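You operate a simulated robot arm through the tools that you are given. There is no shell and no other tool. Be economical: measure what you need, move in short steps, check, and stop when the job is done.

You run a simulated two-armed robot. Do the job below in one go: nothing can be reset, and whatever is moved stays where it is left.

TASK
Take the check mass from the island bench and leave it on the white weigh boat. Put the box of vials on the wall shelf over the preparation bench. Take the trickler and put it on the bench beside the drying jar. Take the yellow clod from the lower shelf of the bench under the wall board and put it on top of the spare valve seat. Put the 6 mm slip gauge from the bench under the wall board on the island ledge and the 4 mm slip gauge on the lower shelf of the bench under the wall board. The order is free. Set down upright: check mass, box of vials, trickler.

It is judged by the outcome, as a careful person would: the job done as asked, and still so three seconds after it is handed in. It fails if anything else is knocked over, pushed out of place, dropped, spilled or broken.

THE ROBOT
Two 7-joint arms with fingered hands on one trunk, on a base that drives. Base frame: it is fixed to the floor where the robot stands at the start and does not move with it; the origin is under the middle of the robot, x ahead of it, y to its left, z up; the surface under the hand at the start is at about z = 800. Lengths are in mm, angles in rad, forces in N, time in s.
The left shoulder is at the start at [70, 169, 1168], the right one opposite. With the tool pointing down near the work surface each hand reaches from about 240 to 680 mm from the robot's upright axis, wherever it stands, measured 20 degrees to its own side. Places, roughly: bench beside the drying jar (24x24 cm) [60, -4580, 800]; check mass [500, 250, 750]; clod [4500, -2500, 250]; island ledge (307x14 cm) [980, -660, 1140]; lower shelf of the bench under the wall board [4600, -2900, 400]; slip gauge [4500, -3250, 1000]; spare valve seat (8x6x4 cm) [4600, -3000, 400]; trickler (15x7x16 cm) [4500, -2400, 900]; wall shelf over the preparation bench (22x137 cm) [720, 3400, 1280]; white weigh boat (8x8x4 cm) [600, 500, 800]. Payload 3.4 kg a hand.
Tool frame (each hand has its own): the origin (TCP) lies between the finger pads and is the grasp point; the fingertips stand 23 mm ahead of it; z points along the fingers, y is the line along which they close. Largest opening 116 mm; the body of the gripper starts 65 mm behind the TCP. The gripper is a hand of 4 fingers: y runs from the thumb to the fingers, the wrist lies at [0, 0, -211] in the tool frame, and closing takes about 1.5 s.
Orientation is told as [roll, pitch, yaw] about the base's x, y, z axes, in that order, counted from this pose: with the fingers straight down and closing along the base's y, the tool's x points along the base's -x, its y along +y and its z along -z.

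THE INTERFACE
- The arms move only by the tool jog_arm. It takes "left_plan", "right_plan" or both (then of equal length, played together; a hand with none holds still); each is a list of rows, each an object of numbers (a shift or turn left out is 0, a gripper value left out holds the last): "tx", "ty", "tz": the shift along the base's x, y, z in units of 400 mm (1.0 is 400 mm); "ax", "ay", "az": the turn, a rotation vector about the base's x, y, z in units of 120 degrees (1.0 is 120 degrees). In form: [{"tx": .., "ty": .., "tz": .., "ax": .., "ay": .., "az": ..}, ...]. A call has 1 to 10 rows; each row is the pose to reach, as a shift and turn from the pose commanded when the call began. "left_gripper" and "right_gripper" are, for a hand that has rows, the closure, from 0 (fully open) to 1 (shut), set as the call begins (left out, the last holds). A call with a number of a shift or a turn outside -1 to 1 is refused whole. A row lasts 0.2 s, in which the tool goes at most 50 mm and 0.15 rad; a call with a longer step from one row to the next is refused whole, and so is a gripper value outside its range. A pose out of reach is approached as far as the arm can. The call stops where the force on the tool passes 40 N (or 10 N more than at its start, if that is more) or the arm is blocked; 0.2 s more then pass. The fingers move at their own pace (about 153 mm/s each) and stop on an object; they squeeze with about 28 N. The grip force told is the motor's: it shows also when the fingers shut on nothing. Time passes only in rows, and 0.2 s behind the last, so rows that repeat a pose let the fingers close. It gives the time, the measured TCP pose, the force on the tool (base axes), the opening and the grip force at its end, in the units of the frame above (readings bear some noise), with the torque about the TCP (base axes, N m) and any sound that the robot's microphone picked up.
- Cameras (640 x 400 px; columns grow to the right, rows downward): "scene" is now at [120.8, 45.1, 1388.7]; the picture's right is [0.54, -0.84, 0.00], its down [-0.56, -0.36, -0.74] and it looks along [0.63, 0.40, -0.67] (base axes); focal length 266 px, centre (320, 200). "left" rides on the left gripper at [-69, 1, -90] in its tool frame; the picture's right is [-0.01, -1.00, 0.00], its down [0.79, -0.01, -0.61] and it looks along [0.61, -0.01, 0.79] (tool axes); focal length 251 px, centre (320, 200). "right" rides on the right gripper at [69, 1, -90] in its tool frame; the picture's right is [-0.01, 1.00, 0.00], its down [-0.80, -0.01, -0.61] and it looks along [-0.61, -0.01, 0.80] (tool axes); focal length 251 px, centre (320, 200). There is no depth. A picture from a camera that has moved, and an enlarged one, comes with that camera's place and axes in the base frame and with its lens.
- grab_frame(camera): a new picture of that camera. The clock stands still meanwhile.
- lift_body(by): slides the trunk up (or, below 0, down) by that many mm; the arms and the scene camera ride with it, the base frame stays. It gives what a move gives, with no picture.
- drive_base(legs): drives the robot by 1 to 6 legs, each [ahead, left, turn to the left] in mm, mm and rad, along the robot's own axes; the way and the turn of a leg run together, so that a leg with both is an arc; at most 1500 mm and 3.142 rad a leg. The arms and the cameras ride along, it lands a little off, and it stops where it bumps. It gives what a move gives.
- set_fingers(finger1, finger2, finger3, thumb_bend, hand): sets how far each is bent, from 0 (flat) to 1 (curled in); at 0.3 the hand is open as for a grip, at 0.7 the pads meet at the TCP. One left out holds its place. A second passes; each finger stops where it meets its share of the squeeze, and holds until it gets a number again. A gripper value or a shape takes the hand back. It gives what a move gives, with no picture; readings hold the bend of each and the force on the fingers (four entries, about 0 where the hand has none), thumb and palm.
- hand_shape(shape, hand): the hand has 4 fingers and takes this shape, open, in about a second: jaw (thumb against the fingers, like two jaws); tri (thumb and two fingers); tip (a fingertip pinch); poke (one finger out to press); point (the index stretched); flat (the hand flat); cup (the hand cupped); fist (a fist). The gripper value then closes the fingers along that shape, each until it touches; the sizes above hold for jaw. It gives what a move gives, with no picture.
- head_to(pan, tilt): turns the head with the scene camera to pan (to the left, within 1.501 rad either way) and tilt (down, from -0.506 to 1.204), counted from straight ahead of the robot. It gives what a move gives.
- enlarge(camera, box): a new picture of the part [left, top, right, bottom] of that camera's present view, enlarged. The clock stands still meanwhile.
- sign_off(): hands the job in; it is judged then, once.

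Go step by step. Nothing tells you exact positions but the pictures and the camera data: compare them with the known pose of the tool, close in by small moves and look again before you grip or let go. The budget is 186 turns and 174 pictures, counting those below and the enlarged ones. Unless the task says otherwise, let go and move clear before handing in.

The tools are called as a command line: name --argument value ..., lists and objects as JSON in quotes. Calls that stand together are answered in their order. jog_arm: Moves the arms, as the interface text tells. Its arguments: {"type":"object","properties":{"left_plan":{"type":"array"},"left_gripper":{"type":"number"},"right_plan":{"type":"array"},"right_gripper":{"type":"number"}},"required":[]} The other tools are called the same way: lift_body (by) slides the trunk up or down; hand_shape (shape, hand) gives the hand a shape; set_fingers (finger1, finger2, finger3, thumb_bend, hand) moves the fingers one by one; drive_base (legs) drives the base; head_to (pan, tilt) turns the head that bears the scene camera; grab_frame (camera) takes a picture; enlarge (camera, box) takes an enlarged picture of a part of a camera's view; sign_off () hands the job in.

At the start:

```text
clock: 0.0
left_ee_pos: [345.6, 451.6, 1050.8]
left_orientation: [0.001, 0.0, 0.0]
left_ft_force: [0.6, -0.2, 0.6]
left_wrist_torque: [0.01, 0.02, -0.04]
left_grip_width: 115.8
left_gripper_force: 0.1
left_shape: jaw
left_bend: [0.3, 0.3, 0.3, 0.3]
left_finger forces: [0.0, 0.0, 0.0, 0.0, 0.0, 0.0]
right_ee_pos: [517.6, 36.7, 1136.9]
right_orientation: [-0.002, -0.001, 0.001]
right_ft_force: [-0.3, 0.2, 0.2]
right_wrist_torque: [0.02, 0.01, 0.0]
right_grip_width: 115.6
right_gripper_force: 0.0
right_shape: jaw
right_bend: [0.3, 0.3, 0.3, 0.3]
right_finger forces: [0.0, 0.1, 0.1, 0.0, 0.0, 0.0]
trunk travel left (down, up): [-675.0, 265.0]
robot x, y, heading: [-1.1, -3.2, 0.004]
head pan, tilt: [0.569, 0.731]
```

scene: 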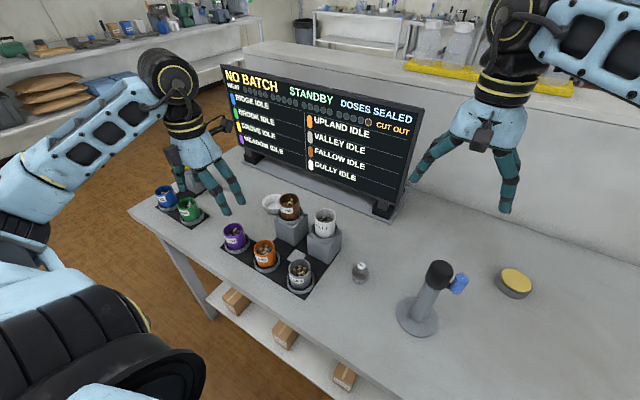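
right: 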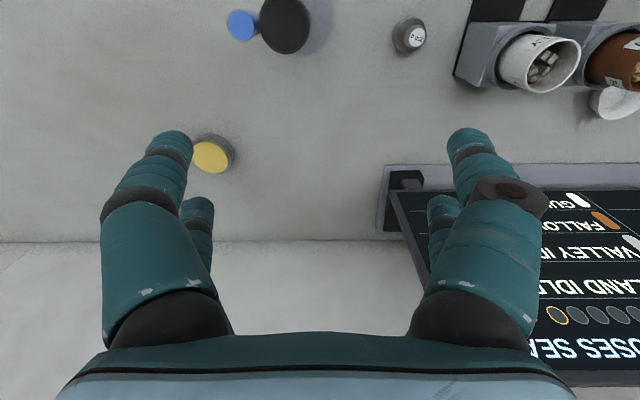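
left: 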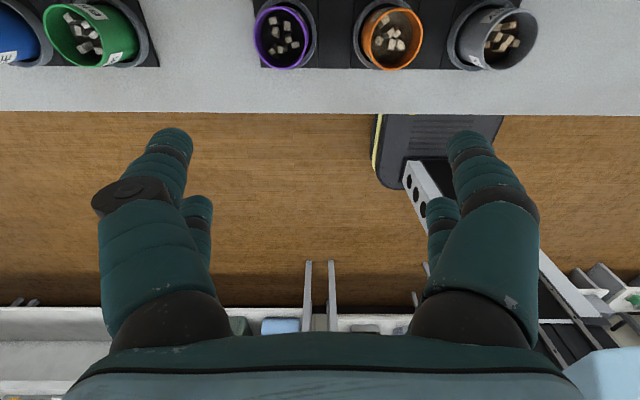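

I see the island with a display board, canisters, what is probably the check mass near pixel (361,272), and a white weigh boat behind the canisters. I'll look closer at both.

enlarge --camera "scene" --box '[220, 170, 400, 300]'

enlarge --camera "right" --box '[380, 0, 640, 160]'

```text
3.08 times, centred on (310, 235) of scene
camera zoom: at [120.8, 45.1, 1388.7], right [0.54, -0.84, 0.0], down [-0.56, -0.36, -0.74], along [0.63, 0.4, -0.67], focal length 818 px, centre (351, 92)
```

zoom: 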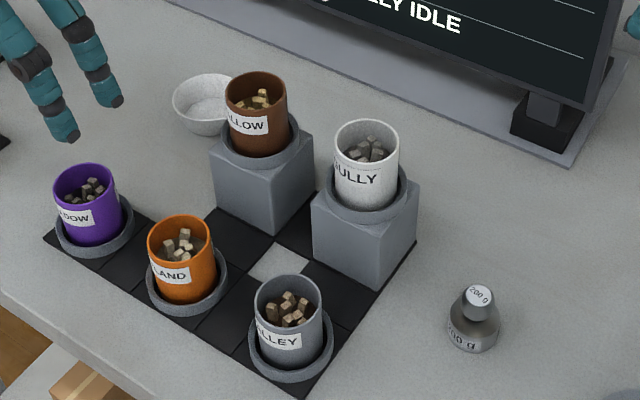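

```text
2.46 times, centred on (510, 80) of right
camera zoom: at [447.9, 37.7, 1226.3], right [0.01, 1.0, 0.0], down [0.8, -0.01, 0.61], along [0.61, -0.01, -0.8], focal length 619 px, centre (-148, 495)
```

zoom: 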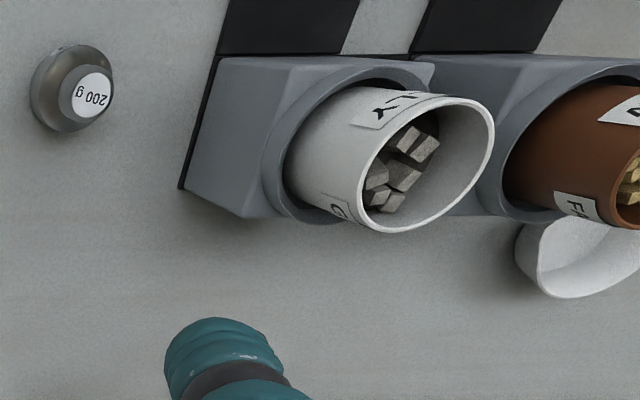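

The 200 g check mass is near (482,156) and the white boat near (566,506). I'll clear the right arm first, then bring the left hand above the mass with a look in between.

jog_arm --right_plan '[{"ty": -0.12}, {"ty": -0.24}, {"ty": -0.36}, {"ty": -0.48}, {"ty": -0.6}, {"ty": -0.7}]'

jog_arm --left_plan '[{"tx": 0.04, "ty": -0.1}, {"tx": 0.08, "ty": -0.2}, {"tx": 0.12, "ty": -0.3}, {"tx": 0.16, "ty": -0.4}, {"tx": 0.2, "ty": -0.5}, {"tx": 0.24, "ty": -0.6}, {"tx": 0.28, "ty": -0.68}, {"tx": 0.34, "ty": -0.74}, {"tx": 0.34, "ty": -0.74}]' --left_gripper 0.2

grab_frame --camera "left"

grab_frame --camera "scene"

```text
clock: 1.4
left_ee_pos: [345.0, 449.0, 1052.6]
left_orientation: [0.001, 0.001, -0.001]
left_ft_force: [0.6, -0.2, 0.3]
left_wrist_torque: [0.0, -0.02, 0.01]
left_grip_width: 115.7
left_gripper_force: 0.1
left_shape: jaw
left_bend: [0.3, 0.3, 0.3, 0.3]
left_finger forces: [0.0, 0.1, 0.1, 0.0, 0.0, 0.0]
right_ee_pos: [516.9, -246.0, 1137.1]
right_orientation: [0.0, 0.001, 0.001]
right_ft_force: [0.0, -0.8, -0.8]
right_wrist_torque: [0.0, 0.03, 0.0]
right_grip_width: 116.1
right_gripper_force: 0.1
right_shape: jaw
right_bend: [0.3, 0.3, 0.3, 0.3]
right_finger forces: [0.0, 0.1, 0.1, 0.0, 0.1, 0.0]
trunk travel left (down, up): [-675.0, 265.0]
robot x, y, heading: [3.5, 1.6, -0.004]
head pan, tilt: [0.569, 0.731]
```

```text
clock: 3.4
left_ee_pos: [481.8, 154.7, 1051.8]
left_orientation: [0.0, 0.0, 0.0]
left_ft_force: [0.2, 0.4, 0.6]
left_wrist_torque: [0.0, -0.01, -0.01]
left_grip_width: 92.7
left_gripper_force: 0.1
left_shape: jaw
left_bend: [0.58, 0.58, 0.58, 0.58]
left_finger forces: [0.0, 0.0, 0.0, 0.1, 0.1, 0.0]
right_ee_pos: [517.0, -245.4, 1137.0]
right_orientation: [-0.001, 0.001, 0.0]
right_ft_force: [0.1, 0.5, -0.7]
right_wrist_torque: [0.0, -0.01, 0.0]
right_grip_width: 115.7
right_gripper_force: 0.1
right_shape: jaw
right_bend: [0.3, 0.3, 0.3, 0.3]
right_finger forces: [0.0, 0.0, 0.0, 0.1, 0.0, 0.0]
trunk travel left (down, up): [-675.0, 265.0]
robot x, y, heading: [2.5, 2.0, -0.003]
head pan, tilt: [0.569, 0.731]
```

```text
168 pictures are left
camera left: at [550.0, 154.3, 1142.2], right [0.01, -1.0, 0.0], down [-0.8, -0.01, 0.61], along [-0.61, -0.01, -0.8], focal length 251 px, centre (320, 200)
```

left: 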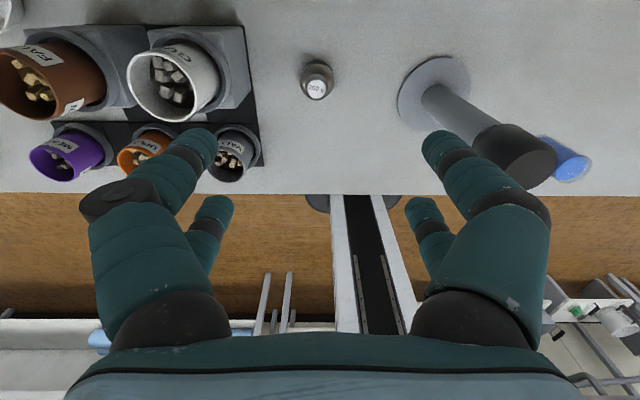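

```text
167 pictures are left
camera scene: at [119.7, 44.8, 1388.9], right [0.54, -0.84, 0.0], down [-0.56, -0.36, -0.74], along [0.63, 0.4, -0.67], focal length 266 px, centre (320, 200)
```

scene: 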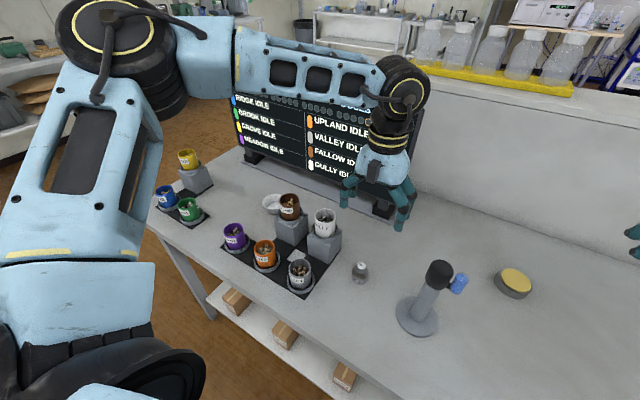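

The mass is directly below the hand. I'll zoom in to judge its shape.

enlarge --camera "left" --box '[276, 55, 356, 105]'

enlarge --camera "scene" --box '[320, 245, 400, 295]'

enlarge --camera "scene" --box '[240, 180, 320, 230]'

```text
8.00 times, centred on (316, 80) of left
camera zoom: at [550.0, 154.3, 1142.2], right [0.01, -1.0, 0.0], down [-0.8, -0.01, 0.61], along [-0.61, -0.01, -0.8], focal length 2012 px, centre (352, 1160)
```

zoom: 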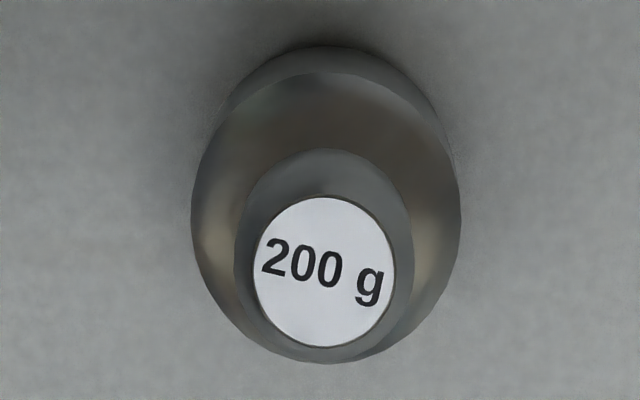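

```text
8.00 times, centred on (360, 270) of scene
camera zoom: at [119.7, 44.8, 1388.9], right [0.54, -0.84, 0.0], down [-0.56, -0.36, -0.74], along [0.63, 0.4, -0.67], focal length 2126 px, centre (0, -360)
```

zoom: 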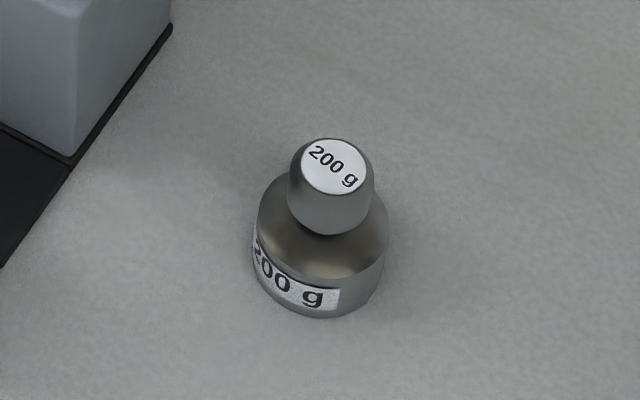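

```text
8.00 times, centred on (280, 205) of scene
camera zoom: at [119.7, 44.8, 1388.9], right [0.54, -0.84, 0.0], down [-0.56, -0.36, -0.74], along [0.63, 0.4, -0.67], focal length 2126 px, centre (640, 160)
```

zoom: 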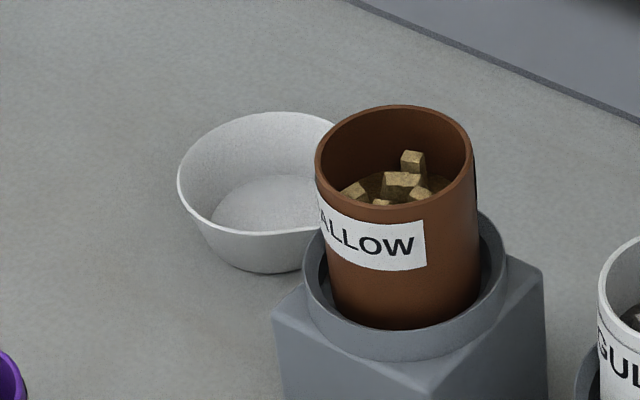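

The knob is a 26 mm cylinder on a 42 mm body, with its top near z 850. I'll descend to TCP z≈847 so I can grip the knob, then check.

jog_arm --left_plan '[{"tz": -0.12, "ty": 0.005}, {"tz": -0.24, "ty": 0.005}, {"tz": -0.36, "ty": 0.005}, {"tz": -0.44, "ty": 0.005}, {"tz": -0.48, "ty": 0.005}, {"tz": -0.48, "ty": 0.005}]' --left_gripper 0.35

grab_frame --camera "left"

enlarge --camera "scene" --box '[280, 190, 440, 310]'

```text
clock: 4.8
left_ee_pos: [468.5, 172.2, 875.2]
left_orientation: [-0.003, -0.001, -0.001]
left_ft_force: [0.0, 0.0, -0.2]
left_wrist_torque: [-0.01, 0.01, -0.01]
left_grip_width: 75.9
left_gripper_force: 0.1
left_shape: jaw
left_bend: [0.69, 0.69, 0.69, 0.7]
left_finger forces: [0.0, 0.0, 0.0, 0.0, 0.0, 0.0]
left hand out of reach, approached as far as the arm can: row 4, 5, 6
right_ee_pos: [518.9, -244.7, 1138.1]
right_orientation: [0.0, 0.0, -0.001]
right_ft_force: [0.0, -0.4, -0.2]
right_wrist_torque: [-0.01, 0.01, -0.07]
right_grip_width: 115.7
right_gripper_force: 0.1
right_shape: jaw
right_bend: [0.3, 0.3, 0.3, 0.3]
right_finger forces: [0.0, 0.0, 0.0, 0.0, 0.0, 0.0]
trunk travel left (down, up): [-675.0, 265.0]
robot x, y, heading: [-1.1, 3.2, 0.003]
head pan, tilt: [0.569, 0.731]
```

```text
163 pictures are left
camera left: at [536.9, 172.0, 965.5], right [0.01, -1.0, 0.0], down [-0.8, -0.01, 0.61], along [-0.61, -0.01, -0.8], focal length 251 px, centre (320, 200)
```

left: 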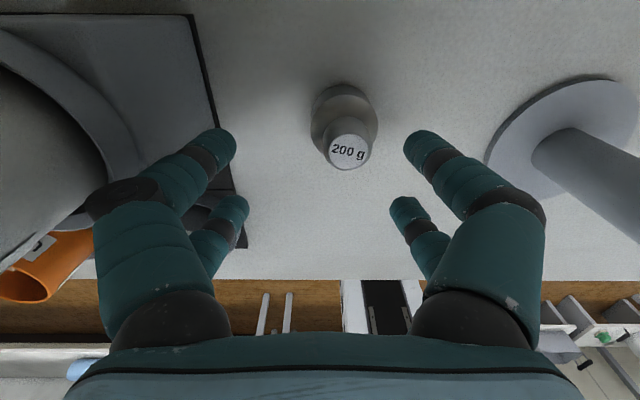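

```text
3.33 times, centred on (360, 250) of scene
camera zoom: at [121.0, 44.9, 1388.7], right [0.54, -0.84, 0.0], down [-0.56, -0.36, -0.74], along [0.63, 0.4, -0.67], focal length 886 px, centre (187, 33)
```

zoom: 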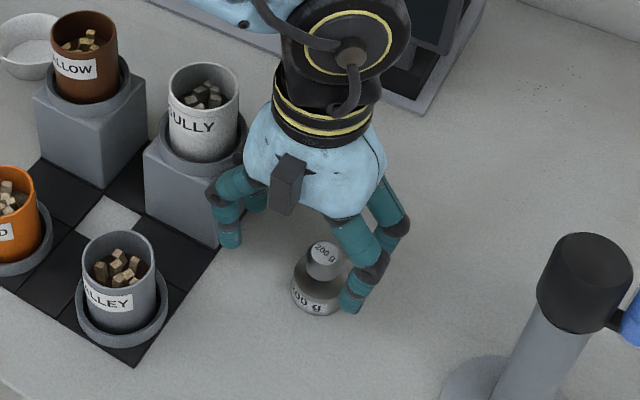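

The arm ran out of reach at this height. I'll raise the hand and lower the trunk instead.

jog_arm --left_plan '[{"tz": 0.12}, {"tz": 0.24}, {"tz": 0.36}, {"tz": 0.42}]'

lift_body --by -120

```text
clock: 5.8
left_ee_pos: [467.0, 171.5, 1043.6]
left_orientation: [0.0, -0.002, -0.001]
left_ft_force: [0.4, -0.2, 0.4]
left_wrist_torque: [-0.03, -0.01, 0.0]
left_grip_width: 75.8
left_gripper_force: 0.0
left_shape: jaw
left_bend: [0.69, 0.69, 0.69, 0.7]
left_finger forces: [0.0, 0.1, 0.0, 0.0, 0.0, 0.0]
right_ee_pos: [518.4, -244.3, 1137.5]
right_orientation: [0.001, -0.001, 0.002]
right_ft_force: [-0.4, -0.3, -0.9]
right_wrist_torque: [0.01, -0.01, 0.0]
right_grip_width: 115.7
right_gripper_force: 0.0
right_shape: jaw
right_bend: [0.3, 0.3, 0.3, 0.3]
right_finger forces: [0.0, 0.0, 0.0, 0.1, 0.0, 0.1]
trunk travel left (down, up): [-675.0, 265.0]
robot x, y, heading: [-1.9, -3.9, -0.002]
head pan, tilt: [0.569, 0.731]
```

```text
clock: 7.3
left_ee_pos: [468.5, 172.3, 923.7]
left_orientation: [0.001, 0.001, 0.0]
left_ft_force: [0.6, 0.2, 0.5]
left_wrist_torque: [0.01, 0.03, 0.0]
left_grip_width: 75.9
left_gripper_force: 0.0
left_shape: jaw
left_bend: [0.69, 0.69, 0.69, 0.7]
left_finger forces: [0.1, 0.0, 0.0, 0.0, 0.0, 0.0]
right_ee_pos: [516.7, -244.7, 1017.2]
right_orientation: [0.001, 0.0, 0.0]
right_ft_force: [0.9, -0.2, -0.4]
right_wrist_torque: [0.01, -0.01, -0.04]
right_grip_width: 115.8
right_gripper_force: 0.1
right_shape: jaw
right_bend: [0.3, 0.3, 0.3, 0.3]
right_finger forces: [0.0, 0.0, 0.1, 0.0, 0.1, 0.0]
trunk travel left (down, up): [-555.0, 385.0]
robot x, y, heading: [-0.3, 3.1, 0.007]
head pan, tilt: [0.569, 0.731]
```

jog_arm --left_plan '[{"tx": 0.031, "ty": -0.037}, {"tx": 0.031, "ty": -0.037, "tz": -0.1}, {"tx": 0.031, "ty": -0.037, "tz": -0.187}, {"tx": 0.031, "ty": -0.037, "tz": -0.187}]'

grab_frame --camera "left"

grab_frame --camera "scene"

```text
clock: 8.3
left_ee_pos: [480.5, 155.6, 846.9]
left_orientation: [0.001, 0.001, 0.0]
left_ft_force: [-0.1, -0.6, 0.0]
left_wrist_torque: [-0.01, -0.03, 0.02]
left_grip_width: 75.8
left_gripper_force: 0.1
left_shape: jaw
left_bend: [0.69, 0.69, 0.69, 0.7]
left_finger forces: [0.0, 0.1, 0.0, 0.0, 0.0, 0.0]
right_ee_pos: [517.6, -244.1, 1017.1]
right_orientation: [-0.001, 0.0, 0.001]
right_ft_force: [0.4, -0.8, 0.1]
right_wrist_torque: [0.0, 0.01, -0.01]
right_grip_width: 115.8
right_gripper_force: 0.1
right_shape: jaw
right_bend: [0.3, 0.3, 0.3, 0.3]
right_finger forces: [0.0, 0.0, 0.0, 0.0, 0.1, 0.0]
trunk travel left (down, up): [-555.0, 385.0]
robot x, y, heading: [0.8, -1.1, 0.001]
head pan, tilt: [0.569, 0.731]
```

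```text
161 pictures are left
camera left: at [548.6, 155.3, 938.9], right [0.01, -1.0, 0.0], down [-0.8, -0.01, 0.61], along [-0.61, -0.01, -0.8], focal length 251 px, centre (320, 200)
```

left: 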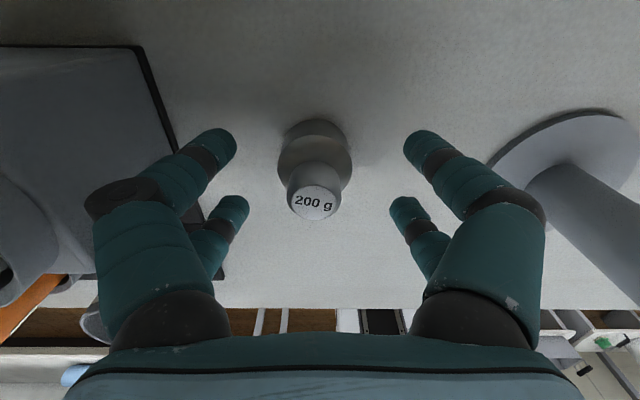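

```text
160 pictures are left
camera scene: at [120.4, 44.8, 1268.8], right [0.54, -0.84, 0.0], down [-0.56, -0.36, -0.74], along [0.63, 0.4, -0.67], focal length 266 px, centre (320, 200)
```

scene: 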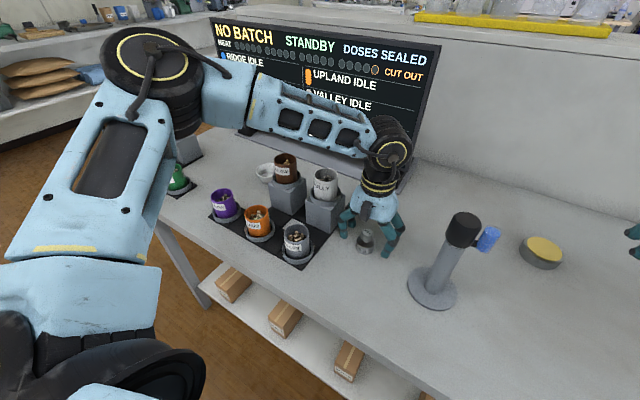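

The knob is centred between the fingers. I'll close and lift.

jog_arm --left_plan '[{"ty": 0.003}, {"ty": 0.003}, {"ty": 0.003}, {"ty": 0.003}, {"ty": 0.003}, {"ty": 0.003}, {"ty": 0.003}, {"ty": 0.003}]' --left_gripper 1

grab_frame --camera "left"

```text
clock: 10.1
left_ee_pos: [479.4, 156.9, 849.0]
left_orientation: [-0.001, 0.0, -0.001]
left_ft_force: [0.3, -0.8, 3.7]
left_wrist_torque: [-0.05, -0.08, -0.01]
left_grip_width: 1.4
left_gripper_force: 28.7
left_shape: jaw
left_bend: [0.72, 0.72, 0.72, 0.73]
left_finger forces: [0.0, 0.1, 0.1, 0.0, 0.0, 0.1]
right_ee_pos: [516.7, -245.5, 1017.4]
right_orientation: [0.001, -0.002, 0.001]
right_ft_force: [-0.2, -0.8, -0.3]
right_wrist_torque: [-0.02, -0.01, -0.01]
right_grip_width: 116.0
right_gripper_force: 0.0
right_shape: jaw
right_bend: [0.3, 0.3, 0.3, 0.3]
right_finger forces: [0.1, 0.0, 0.0, 0.0, 0.0, 0.0]
trunk travel left (down, up): [-555.0, 385.0]
robot x, y, heading: [-2.9, -1.3, 0.002]
head pan, tilt: [0.569, 0.731]
```

```text
159 pictures are left
camera left: at [548.7, 156.6, 939.3], right [0.01, -1.0, 0.0], down [-0.8, -0.01, 0.61], along [-0.61, -0.01, -0.8], focal length 251 px, centre (320, 200)
```

left: 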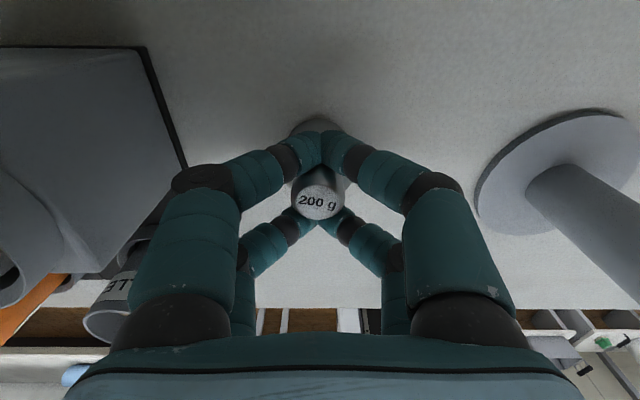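

The two finger pairs closed either side of the knob without holding it. I'll open, rise and look at the "tip" pinch shape.

jog_arm --left_plan '[{}, {}, {}, {}, {"tz": 0.1}, {"tz": 0.2}]' --left_gripper 0.3

hand_shape --shape "tip" --hand "left"

grab_frame --camera "left"

grab_frame --camera "scene"

```text
clock: 11.5
left_ee_pos: [479.4, 156.7, 928.8]
left_orientation: [-0.001, 0.001, -0.003]
left_ft_force: [-0.1, 0.9, 1.2]
left_wrist_torque: [-0.02, -0.03, -0.03]
left_grip_width: 80.8
left_gripper_force: 0.1
left_shape: jaw
left_bend: [0.67, 0.67, 0.67, 0.67]
left_finger forces: [0.0, 0.0, 0.0, 0.0, 0.0, 0.0]
right_ee_pos: [517.3, -244.4, 1017.1]
right_orientation: [0.0, -0.001, 0.0]
right_ft_force: [-0.2, 0.7, 0.0]
right_wrist_torque: [-0.01, 0.01, 0.01]
right_grip_width: 115.9
right_gripper_force: 0.0
right_shape: jaw
right_bend: [0.3, 0.3, 0.3, 0.3]
right_finger forces: [0.0, 0.1, 0.1, 0.1, 0.0, 0.1]
trunk travel left (down, up): [-555.0, 385.0]
robot x, y, heading: [0.5, 0.7, -0.002]
head pan, tilt: [0.569, 0.731]
```

```text
clock: 12.4
left_ee_pos: [479.9, 156.9, 927.0]
left_orientation: [0.001, 0.001, -0.002]
left_ft_force: [0.6, 0.1, -0.5]
left_wrist_torque: [-0.02, 0.03, 0.02]
left_grip_width: 115.8
left_gripper_force: 0.1
left_shape: tip
left_bend: [0.3, 0.3, 0.3, 0.3]
left_finger forces: [0.0, 0.0, 0.0, 0.1, 0.1, 0.1]
right_ee_pos: [518.4, -245.2, 1017.1]
right_orientation: [-0.001, 0.0, 0.001]
right_ft_force: [0.8, 0.2, 1.1]
right_wrist_torque: [-0.01, 0.03, 0.0]
right_grip_width: 116.2
right_gripper_force: 0.1
right_shape: jaw
right_bend: [0.3, 0.3, 0.3, 0.3]
right_finger forces: [0.0, 0.1, 0.1, 0.0, 0.0, 0.0]
trunk travel left (down, up): [-555.0, 385.0]
robot x, y, heading: [1.2, -0.0, -0.007]
head pan, tilt: [0.569, 0.731]
```

```text
158 pictures are left
camera left: at [548.8, 156.5, 1018.5], right [0.01, -1.0, 0.0], down [-0.79, -0.01, 0.61], along [-0.61, -0.01, -0.79], focal length 251 px, centre (320, 200)
```

left: 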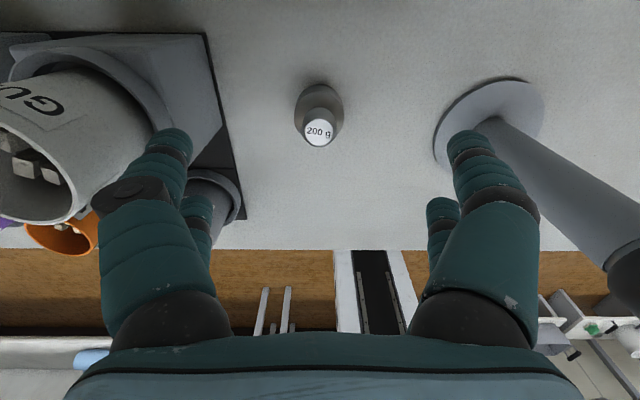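

```text
157 pictures are left
camera scene: at [120.7, 44.9, 1268.8], right [0.54, -0.84, 0.0], down [-0.56, -0.36, -0.74], along [0.63, 0.4, -0.67], focal length 266 px, centre (320, 200)
```

scene: 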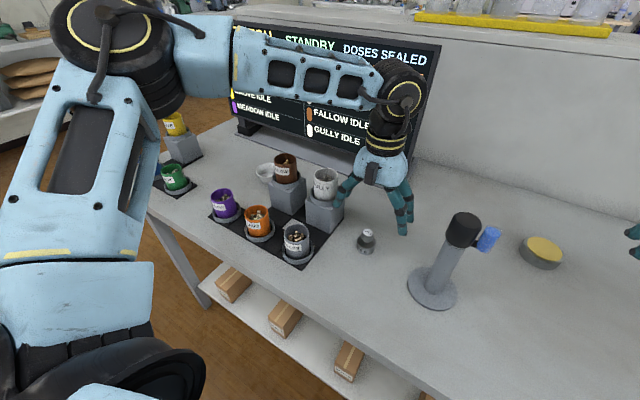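

I'll close the tip shape in the air to see where the tips meet.

jog_arm --left_plan '[{}, {}, {}, {}, {}, {}]' --left_gripper 1

grab_frame --camera "left"

enlarge --camera "scene" --box '[320, 150, 440, 260]'

```text
clock: 13.8
left_ee_pos: [480.7, 157.2, 928.5]
left_orientation: [-0.001, 0.0, -0.001]
left_ft_force: [-0.2, 0.1, 0.0]
left_wrist_torque: [-0.01, -0.05, -0.01]
left_grip_width: 0.0
left_gripper_force: 27.6
left_shape: tip
left_bend: [0.62, 0.62, 0.62, 0.62]
left_finger forces: [0.1, 0.0, 0.1, 0.0, 0.0, 0.0]
right_ee_pos: [518.6, -244.2, 1017.8]
right_orientation: [0.0, 0.002, 0.0]
right_ft_force: [-0.5, 0.4, -0.4]
right_wrist_torque: [0.0, 0.01, 0.0]
right_grip_width: 116.1
right_gripper_force: 0.0
right_shape: jaw
right_bend: [0.3, 0.3, 0.3, 0.3]
right_finger forces: [0.1, 0.1, 0.0, 0.0, 0.1, 0.2]
trunk travel left (down, up): [-555.0, 385.0]
robot x, y, heading: [-5.9, -3.8, -0.002]
head pan, tilt: [0.569, 0.731]
```

```text
156 pictures are left
camera left: at [548.8, 156.5, 1018.8], right [0.01, -1.0, 0.0], down [-0.79, -0.01, 0.61], along [-0.61, -0.01, -0.79], focal length 251 px, centre (320, 200)
```

left: 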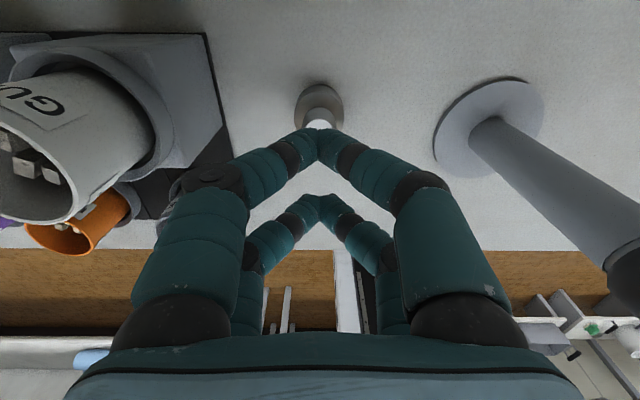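

```text
3.64 times, centred on (380, 205) of scene
camera zoom: at [120.8, 44.9, 1268.8], right [0.54, -0.84, 0.0], down [-0.56, -0.36, -0.74], along [0.63, 0.4, -0.67], focal length 966 px, centre (102, 182)
```

zoom: 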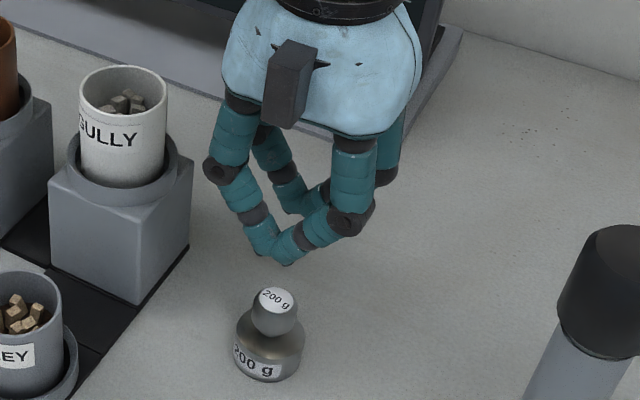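

The finger pairs sit about ±18 mm in x from the TCP, and earlier they slipped into the neck below the knob. I'll use the tip shape and put the tips at mid-knob height (TCP z≈859).

jog_arm --left_plan '[{}, {}, {}, {}, {"tz": -0.1}, {"tz": -0.171}, {"tz": -0.171}]' --left_gripper 0.35

jog_arm --left_plan '[{}, {}, {}, {}, {}, {}, {}, {}]' --left_gripper 1

grab_frame --camera "left"

enlarge --camera "scene" --box '[320, 170, 440, 280]'

```text
clock: 15.4
left_ee_pos: [479.8, 157.7, 859.9]
left_orientation: [0.0, 0.0, -0.001]
left_ft_force: [0.2, -0.5, 0.6]
left_wrist_torque: [-0.01, 0.01, 0.01]
left_grip_width: 74.7
left_gripper_force: 0.1
left_shape: tip
left_bend: [0.7, 0.7, 0.7, 0.7]
left_finger forces: [0.1, 0.0, 0.0, 0.1, 0.1, 0.0]
right_ee_pos: [517.2, -244.0, 1017.3]
right_orientation: [-0.001, 0.001, 0.0]
right_ft_force: [-0.2, -0.1, -0.4]
right_wrist_torque: [-0.02, -0.01, 0.01]
right_grip_width: 115.9
right_gripper_force: 0.0
right_shape: jaw
right_bend: [0.3, 0.3, 0.3, 0.3]
right_finger forces: [0.0, 0.0, 0.1, 0.1, 0.0, 0.1]
trunk travel left (down, up): [-555.0, 385.0]
robot x, y, heading: [-3.5, -3.8, 0.0]
head pan, tilt: [0.569, 0.731]
```

```text
clock: 17.2
left_ee_pos: [481.4, 157.6, 860.2]
left_orientation: [0.0, -0.001, 0.0]
left_ft_force: [-0.2, -0.7, 0.6]
left_wrist_torque: [-0.05, -0.01, 0.03]
left_grip_width: 0.0
left_gripper_force: 28.2
left_shape: tip
left_bend: [0.62, 0.69, 0.69, 0.62]
left_finger forces: [0.0, 0.0, 0.1, 0.1, 0.0, 0.1]
right_ee_pos: [518.5, -245.4, 1016.9]
right_orientation: [-0.001, 0.0, 0.0]
right_ft_force: [0.8, -0.5, -0.3]
right_wrist_torque: [0.0, 0.0, 0.05]
right_grip_width: 115.9
right_gripper_force: 0.0
right_shape: jaw
right_bend: [0.3, 0.3, 0.3, 0.3]
right_finger forces: [0.0, 0.0, 0.0, 0.0, 0.0, 0.0]
trunk travel left (down, up): [-555.0, 385.0]
robot x, y, heading: [-0.7, 1.3, -0.004]
head pan, tilt: [0.569, 0.731]
```

```text
154 pictures are left
camera left: at [550.0, 156.7, 950.1], right [0.01, -1.0, 0.0], down [-0.79, -0.01, 0.61], along [-0.61, -0.01, -0.79], focal length 251 px, centre (320, 200)
```

left: 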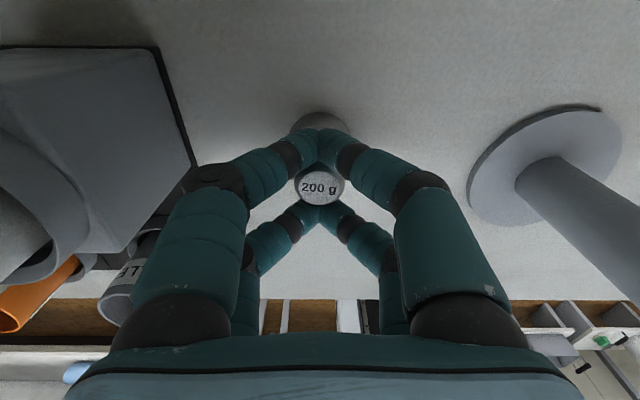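

```text
3.64 times, centred on (380, 225) of scene
camera zoom: at [121.0, 45.0, 1268.7], right [0.54, -0.84, 0.0], down [-0.56, -0.36, -0.74], along [0.63, 0.4, -0.67], focal length 966 px, centre (102, 109)
```

zoom: 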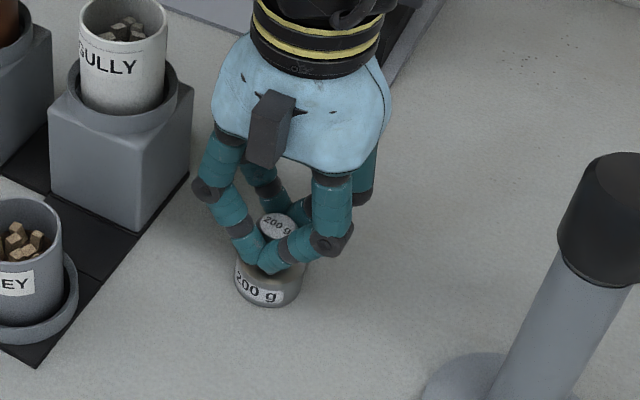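

The pairs pass on both sides of the knob again. I'll open and shift the hand −18 mm in x so one pair closes squarely on the knob.

jog_arm --left_plan '[{}, {}, {}, {}, {"tx": -0.046}, {"tx": -0.046}]' --left_gripper 0.35

grab_frame --camera "left"

jog_arm --left_plan '[{}, {}, {}, {}, {}, {}, {}, {}]' --left_gripper 1

grab_frame --camera "left"

```text
clock: 18.6
left_ee_pos: [463.3, 156.0, 859.5]
left_orientation: [-0.001, 0.0, -0.001]
left_ft_force: [-0.8, 0.7, -0.4]
left_wrist_torque: [0.02, -0.03, 0.02]
left_grip_width: 74.9
left_gripper_force: 0.1
left_shape: tip
left_bend: [0.7, 0.7, 0.7, 0.7]
left_finger forces: [0.0, 0.1, 0.1, 0.0, 0.0, 0.0]
right_ee_pos: [518.6, -245.0, 1016.5]
right_orientation: [0.0, 0.0, 0.001]
right_ft_force: [-0.5, 0.3, 0.4]
right_wrist_torque: [0.0, -0.03, -0.04]
right_grip_width: 116.0
right_gripper_force: 0.0
right_shape: jaw
right_bend: [0.3, 0.3, 0.3, 0.3]
right_finger forces: [0.0, 0.1, 0.1, 0.0, 0.1, 0.1]
trunk travel left (down, up): [-555.0, 385.0]
robot x, y, heading: [0.4, -1.4, 0.004]
head pan, tilt: [0.569, 0.731]
```

```text
152 pictures are left
camera left: at [531.2, 157.0, 949.8], right [0.01, -1.0, 0.0], down [-0.79, -0.01, 0.61], along [-0.61, -0.01, -0.79], focal length 251 px, centre (320, 200)
```

left: 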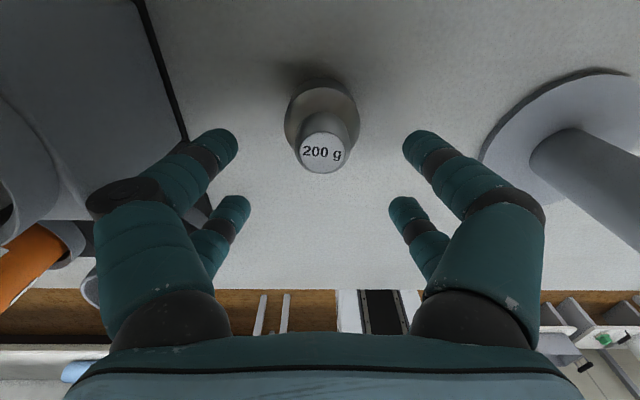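

```text
clock: 20.4
left_ee_pos: [461.4, 156.9, 858.9]
left_orientation: [0.0, 0.001, -0.001]
left_ft_force: [-0.6, -0.6, 0.1]
left_wrist_torque: [0.0, 0.02, -0.02]
left_grip_width: 8.9
left_gripper_force: 27.8
left_shape: tip
left_bend: [0.73, 0.62, 0.62, 0.76]
left_finger forces: [24.6, 0.0, 0.0, 0.0, 24.8, 0.0]
right_ee_pos: [517.9, -244.9, 1017.1]
right_orientation: [0.0, 0.001, 0.0]
right_ft_force: [-0.6, 0.9, 0.2]
right_wrist_torque: [0.01, 0.01, -0.01]
right_grip_width: 116.0
right_gripper_force: 0.0
right_shape: jaw
right_bend: [0.3, 0.3, 0.3, 0.3]
right_finger forces: [0.0, 0.0, 0.0, 0.0, 0.0, 0.1]
trunk travel left (down, up): [-555.0, 385.0]
robot x, y, heading: [1.1, -0.2, 0.0]
head pan, tilt: [0.569, 0.731]
```

```text
151 pictures are left
camera left: at [531.1, 157.0, 950.1], right [0.01, -1.0, 0.0], down [-0.79, -0.01, 0.61], along [-0.61, -0.01, -0.79], focal length 251 px, centre (320, 200)
```

left: 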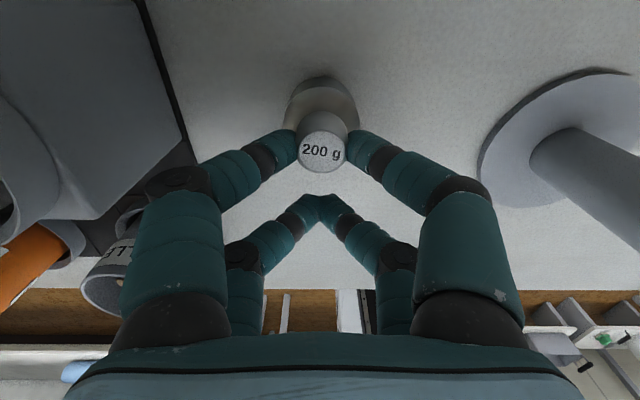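

One pair now holds the knob firmly at 25 N. I'll lift and check.

jog_arm --left_plan '[{"tz": 0.05}, {"tz": 0.12}, {"tz": 0.2}, {"tz": 0.2}]'

lift_body --by 200

grab_frame --camera "scene"

grab_frame --camera "left"

```text
clock: 21.4
left_ee_pos: [461.8, 157.7, 940.4]
left_orientation: [0.001, 0.0, 0.0]
left_ft_force: [-0.1, 0.1, -2.1]
left_wrist_torque: [0.04, 0.04, -0.02]
left_grip_width: 8.9
left_gripper_force: 28.1
left_shape: tip
left_bend: [0.73, 0.62, 0.62, 0.76]
left_finger forces: [24.8, 0.0, 0.0, 0.0, 24.8, 0.0]
right_ee_pos: [516.7, -245.6, 1017.3]
right_orientation: [0.001, 0.002, 0.0]
right_ft_force: [-0.2, -0.7, -0.1]
right_wrist_torque: [-0.01, 0.01, 0.01]
right_grip_width: 115.9
right_gripper_force: 0.0
right_shape: jaw
right_bend: [0.3, 0.3, 0.3, 0.3]
right_finger forces: [0.0, 0.0, 0.1, 0.0, 0.0, 0.0]
trunk travel left (down, up): [-555.0, 385.0]
robot x, y, heading: [2.7, -2.3, -0.0]
head pan, tilt: [0.569, 0.731]
```

```text
clock: 23.6
left_ee_pos: [461.3, 157.1, 1139.4]
left_orientation: [0.0, 0.002, -0.002]
left_ft_force: [-0.8, -0.6, -1.6]
left_wrist_torque: [0.01, 0.04, 0.0]
left_grip_width: 9.1
left_gripper_force: 27.6
left_shape: tip
left_bend: [0.73, 0.62, 0.62, 0.76]
left_finger forces: [24.7, 0.0, 0.1, 0.1, 24.8, 0.0]
right_ee_pos: [518.7, -245.5, 1215.9]
right_orientation: [0.0, -0.001, 0.001]
right_ft_force: [-0.6, 0.5, 0.3]
right_wrist_torque: [0.0, -0.02, -0.03]
right_grip_width: 116.2
right_gripper_force: 0.0
right_shape: jaw
right_bend: [0.3, 0.3, 0.3, 0.3]
right_finger forces: [0.1, 0.1, 0.1, 0.1, 0.0, 0.1]
trunk travel left (down, up): [-755.0, 185.0]
robot x, y, heading: [-2.2, 2.0, 0.004]
head pan, tilt: [0.569, 0.731]
```

```text
150 pictures are left
camera scene: at [121.3, 45.0, 1468.7], right [0.54, -0.84, 0.0], down [-0.56, -0.36, -0.74], along [0.63, 0.4, -0.67], focal length 266 px, centre (320, 200)
```

scene: 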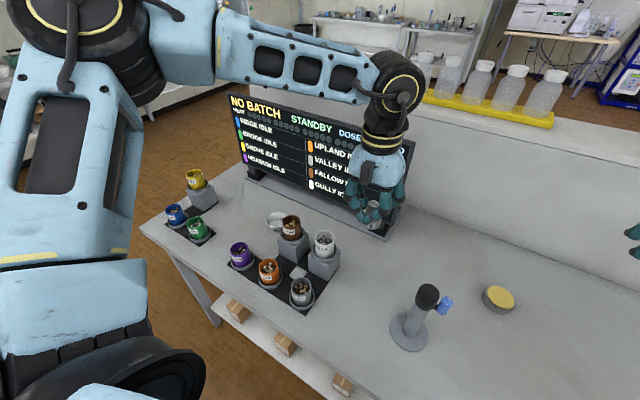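

```text
149 pictures are left
camera left: at [530.6, 156.9, 1230.7], right [0.01, -1.0, 0.0], down [-0.79, -0.01, 0.61], along [-0.61, -0.01, -0.79], focal length 251 px, centre (320, 200)
```

left: 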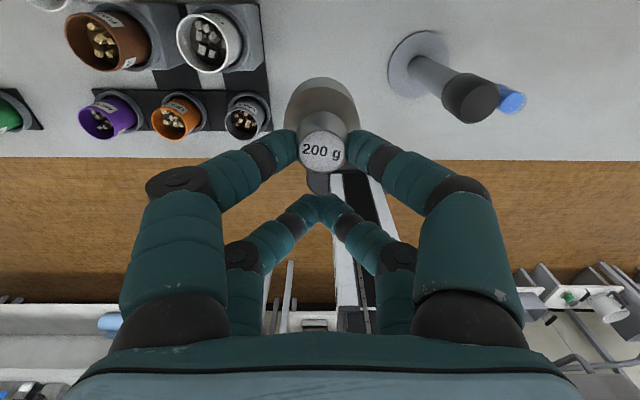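

The mass is held upright. I'll drive 250 mm left so the boat is in reach.

drive_base --legs '[[0, 250, 0]]'

grab_frame --camera "scene"

grab_frame --camera "left"

grab_frame --camera "right"

```text
clock: 25.4
left_ee_pos: [462.3, 407.8, 1139.9]
left_orientation: [0.002, 0.0, -0.003]
left_ft_force: [0.1, 0.4, -1.2]
left_wrist_torque: [-0.02, 0.04, 0.0]
left_grip_width: 8.5
left_gripper_force: 28.5
left_shape: tip
left_bend: [0.73, 0.62, 0.62, 0.76]
left_finger forces: [24.7, 0.0, 0.1, 0.0, 24.7, 0.0]
right_ee_pos: [517.6, 4.8, 1216.8]
right_orientation: [0.0, 0.0, -0.002]
right_ft_force: [-0.4, 0.1, 0.5]
right_wrist_torque: [0.0, 0.02, -0.03]
right_grip_width: 116.0
right_gripper_force: 0.0
right_shape: jaw
right_bend: [0.3, 0.3, 0.3, 0.3]
right_finger forces: [0.0, 0.0, 0.0, 0.1, 0.1, 0.0]
trunk travel left (down, up): [-755.0, 185.0]
robot x, y, heading: [2.9, 253.5, -0.002]
head pan, tilt: [0.569, 0.731]
```

```text
148 pictures are left
camera scene: at [121.5, 295.5, 1468.8], right [0.54, -0.84, 0.0], down [-0.56, -0.36, -0.74], along [0.63, 0.4, -0.67], focal length 266 px, centre (320, 200)
```

scene: 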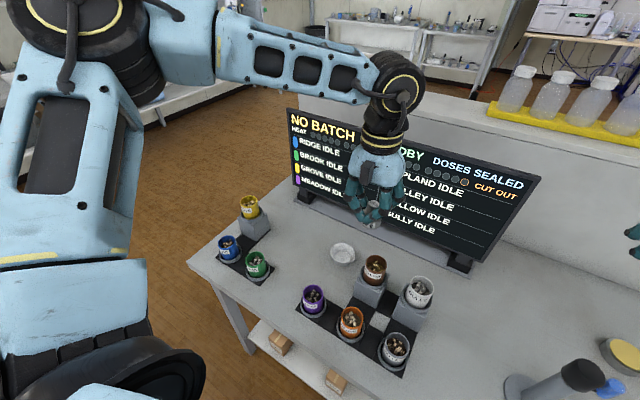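

```text
147 pictures are left
camera left: at [531.0, 406.9, 1231.0], right [0.01, -1.0, 0.0], down [-0.79, -0.01, 0.61], along [-0.61, 0.0, -0.79], focal length 251 px, centre (320, 200)
```

left: 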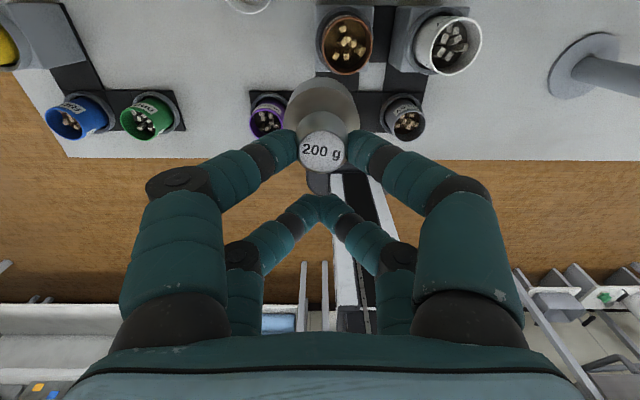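

```text
146 pictures are left
camera right: at [448.0, 6.6, 1306.1], right [0.01, 1.0, 0.0], down [0.8, -0.01, 0.61], along [0.61, -0.01, -0.8], focal length 251 px, centre (320, 200)
```

right: 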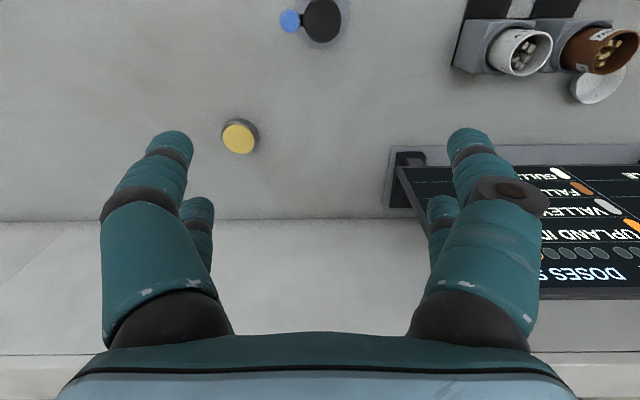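

The boat rim centre is about (554,492). I'll move so the held mass (TCP + 18 mm in x) is above it.

jog_arm --left_plan '[{"tx": 0.08, "ty": 0.08}, {"tx": 0.16, "ty": 0.16}, {"tx": 0.185, "ty": 0.21}, {"tx": 0.185, "ty": 0.21}]'

grab_frame --camera "scene"

grab_frame --camera "left"

```text
clock: 26.4
left_ee_pos: [536.6, 493.5, 1141.1]
left_orientation: [0.002, -0.001, -0.001]
left_ft_force: [0.4, -0.5, -1.3]
left_wrist_torque: [0.01, 0.12, -0.01]
left_grip_width: 8.9
left_gripper_force: 28.7
left_shape: tip
left_bend: [0.73, 0.62, 0.62, 0.76]
left_finger forces: [24.9, 0.0, 0.0, 0.1, 24.7, 0.0]
right_ee_pos: [517.5, 6.0, 1216.7]
right_orientation: [0.0, 0.0, -0.002]
right_ft_force: [-0.3, 0.0, -0.2]
right_wrist_torque: [0.01, -0.02, 0.0]
right_grip_width: 116.1
right_gripper_force: 0.1
right_shape: jaw
right_bend: [0.3, 0.3, 0.3, 0.3]
right_finger forces: [0.1, 0.1, 0.1, 0.0, 0.1, 0.0]
trunk travel left (down, up): [-755.0, 185.0]
robot x, y, heading: [1.5, 253.7, -0.003]
head pan, tilt: [0.569, 0.731]
```

```text
145 pictures are left
camera scene: at [121.2, 296.9, 1468.8], right [0.54, -0.84, 0.0], down [-0.56, -0.36, -0.74], along [0.63, 0.4, -0.67], focal length 266 px, centre (320, 200)
```

scene: 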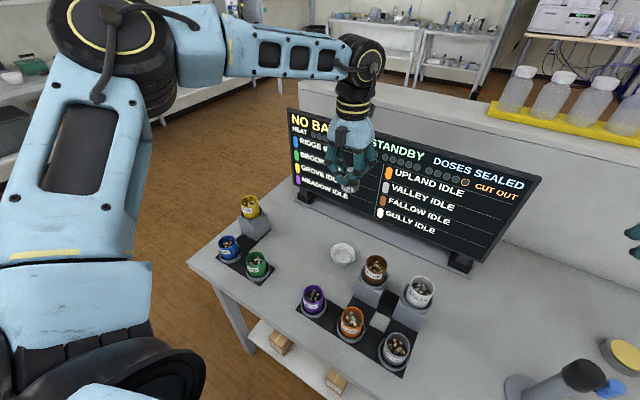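

```text
144 pictures are left
camera left: at [604.8, 492.7, 1231.3], right [0.01, -1.0, 0.0], down [-0.79, -0.01, 0.61], along [-0.61, 0.0, -0.79], focal length 251 px, centre (320, 200)
```

left: 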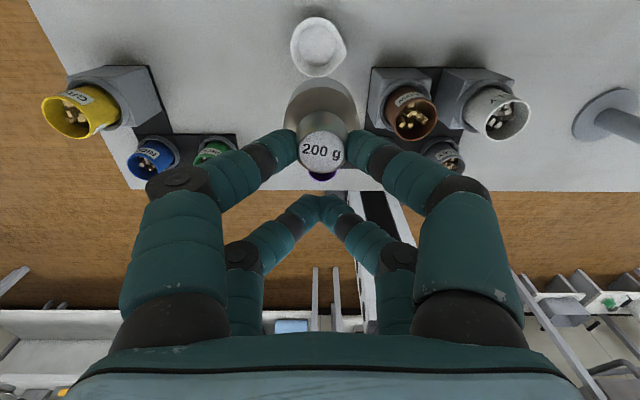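

enlarge --camera "left" --box '[260, 0, 380, 75]'

enlarge --camera "scene" --box '[302, 160, 398, 280]'

```text
5.33 times, centred on (320, 38) of left
camera zoom: at [604.8, 492.7, 1231.3], right [0.01, -1.0, 0.0], down [-0.79, -0.01, 0.61], along [-0.61, 0.0, -0.79], focal length 1341 px, centre (320, 1067)
```

zoom: 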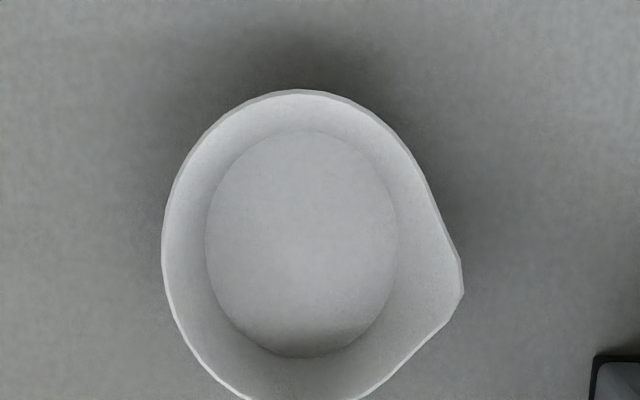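

```text
3.33 times, centred on (350, 220) of scene
camera zoom: at [121.2, 296.9, 1468.8], right [0.54, -0.84, 0.0], down [-0.56, -0.36, -0.74], along [0.63, 0.4, -0.67], focal length 886 px, centre (220, 133)
```

zoom: 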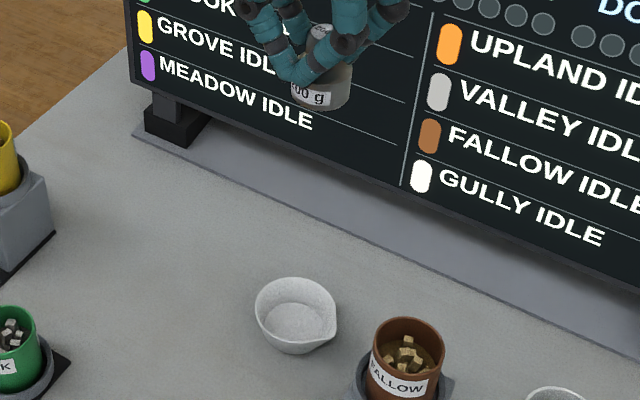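

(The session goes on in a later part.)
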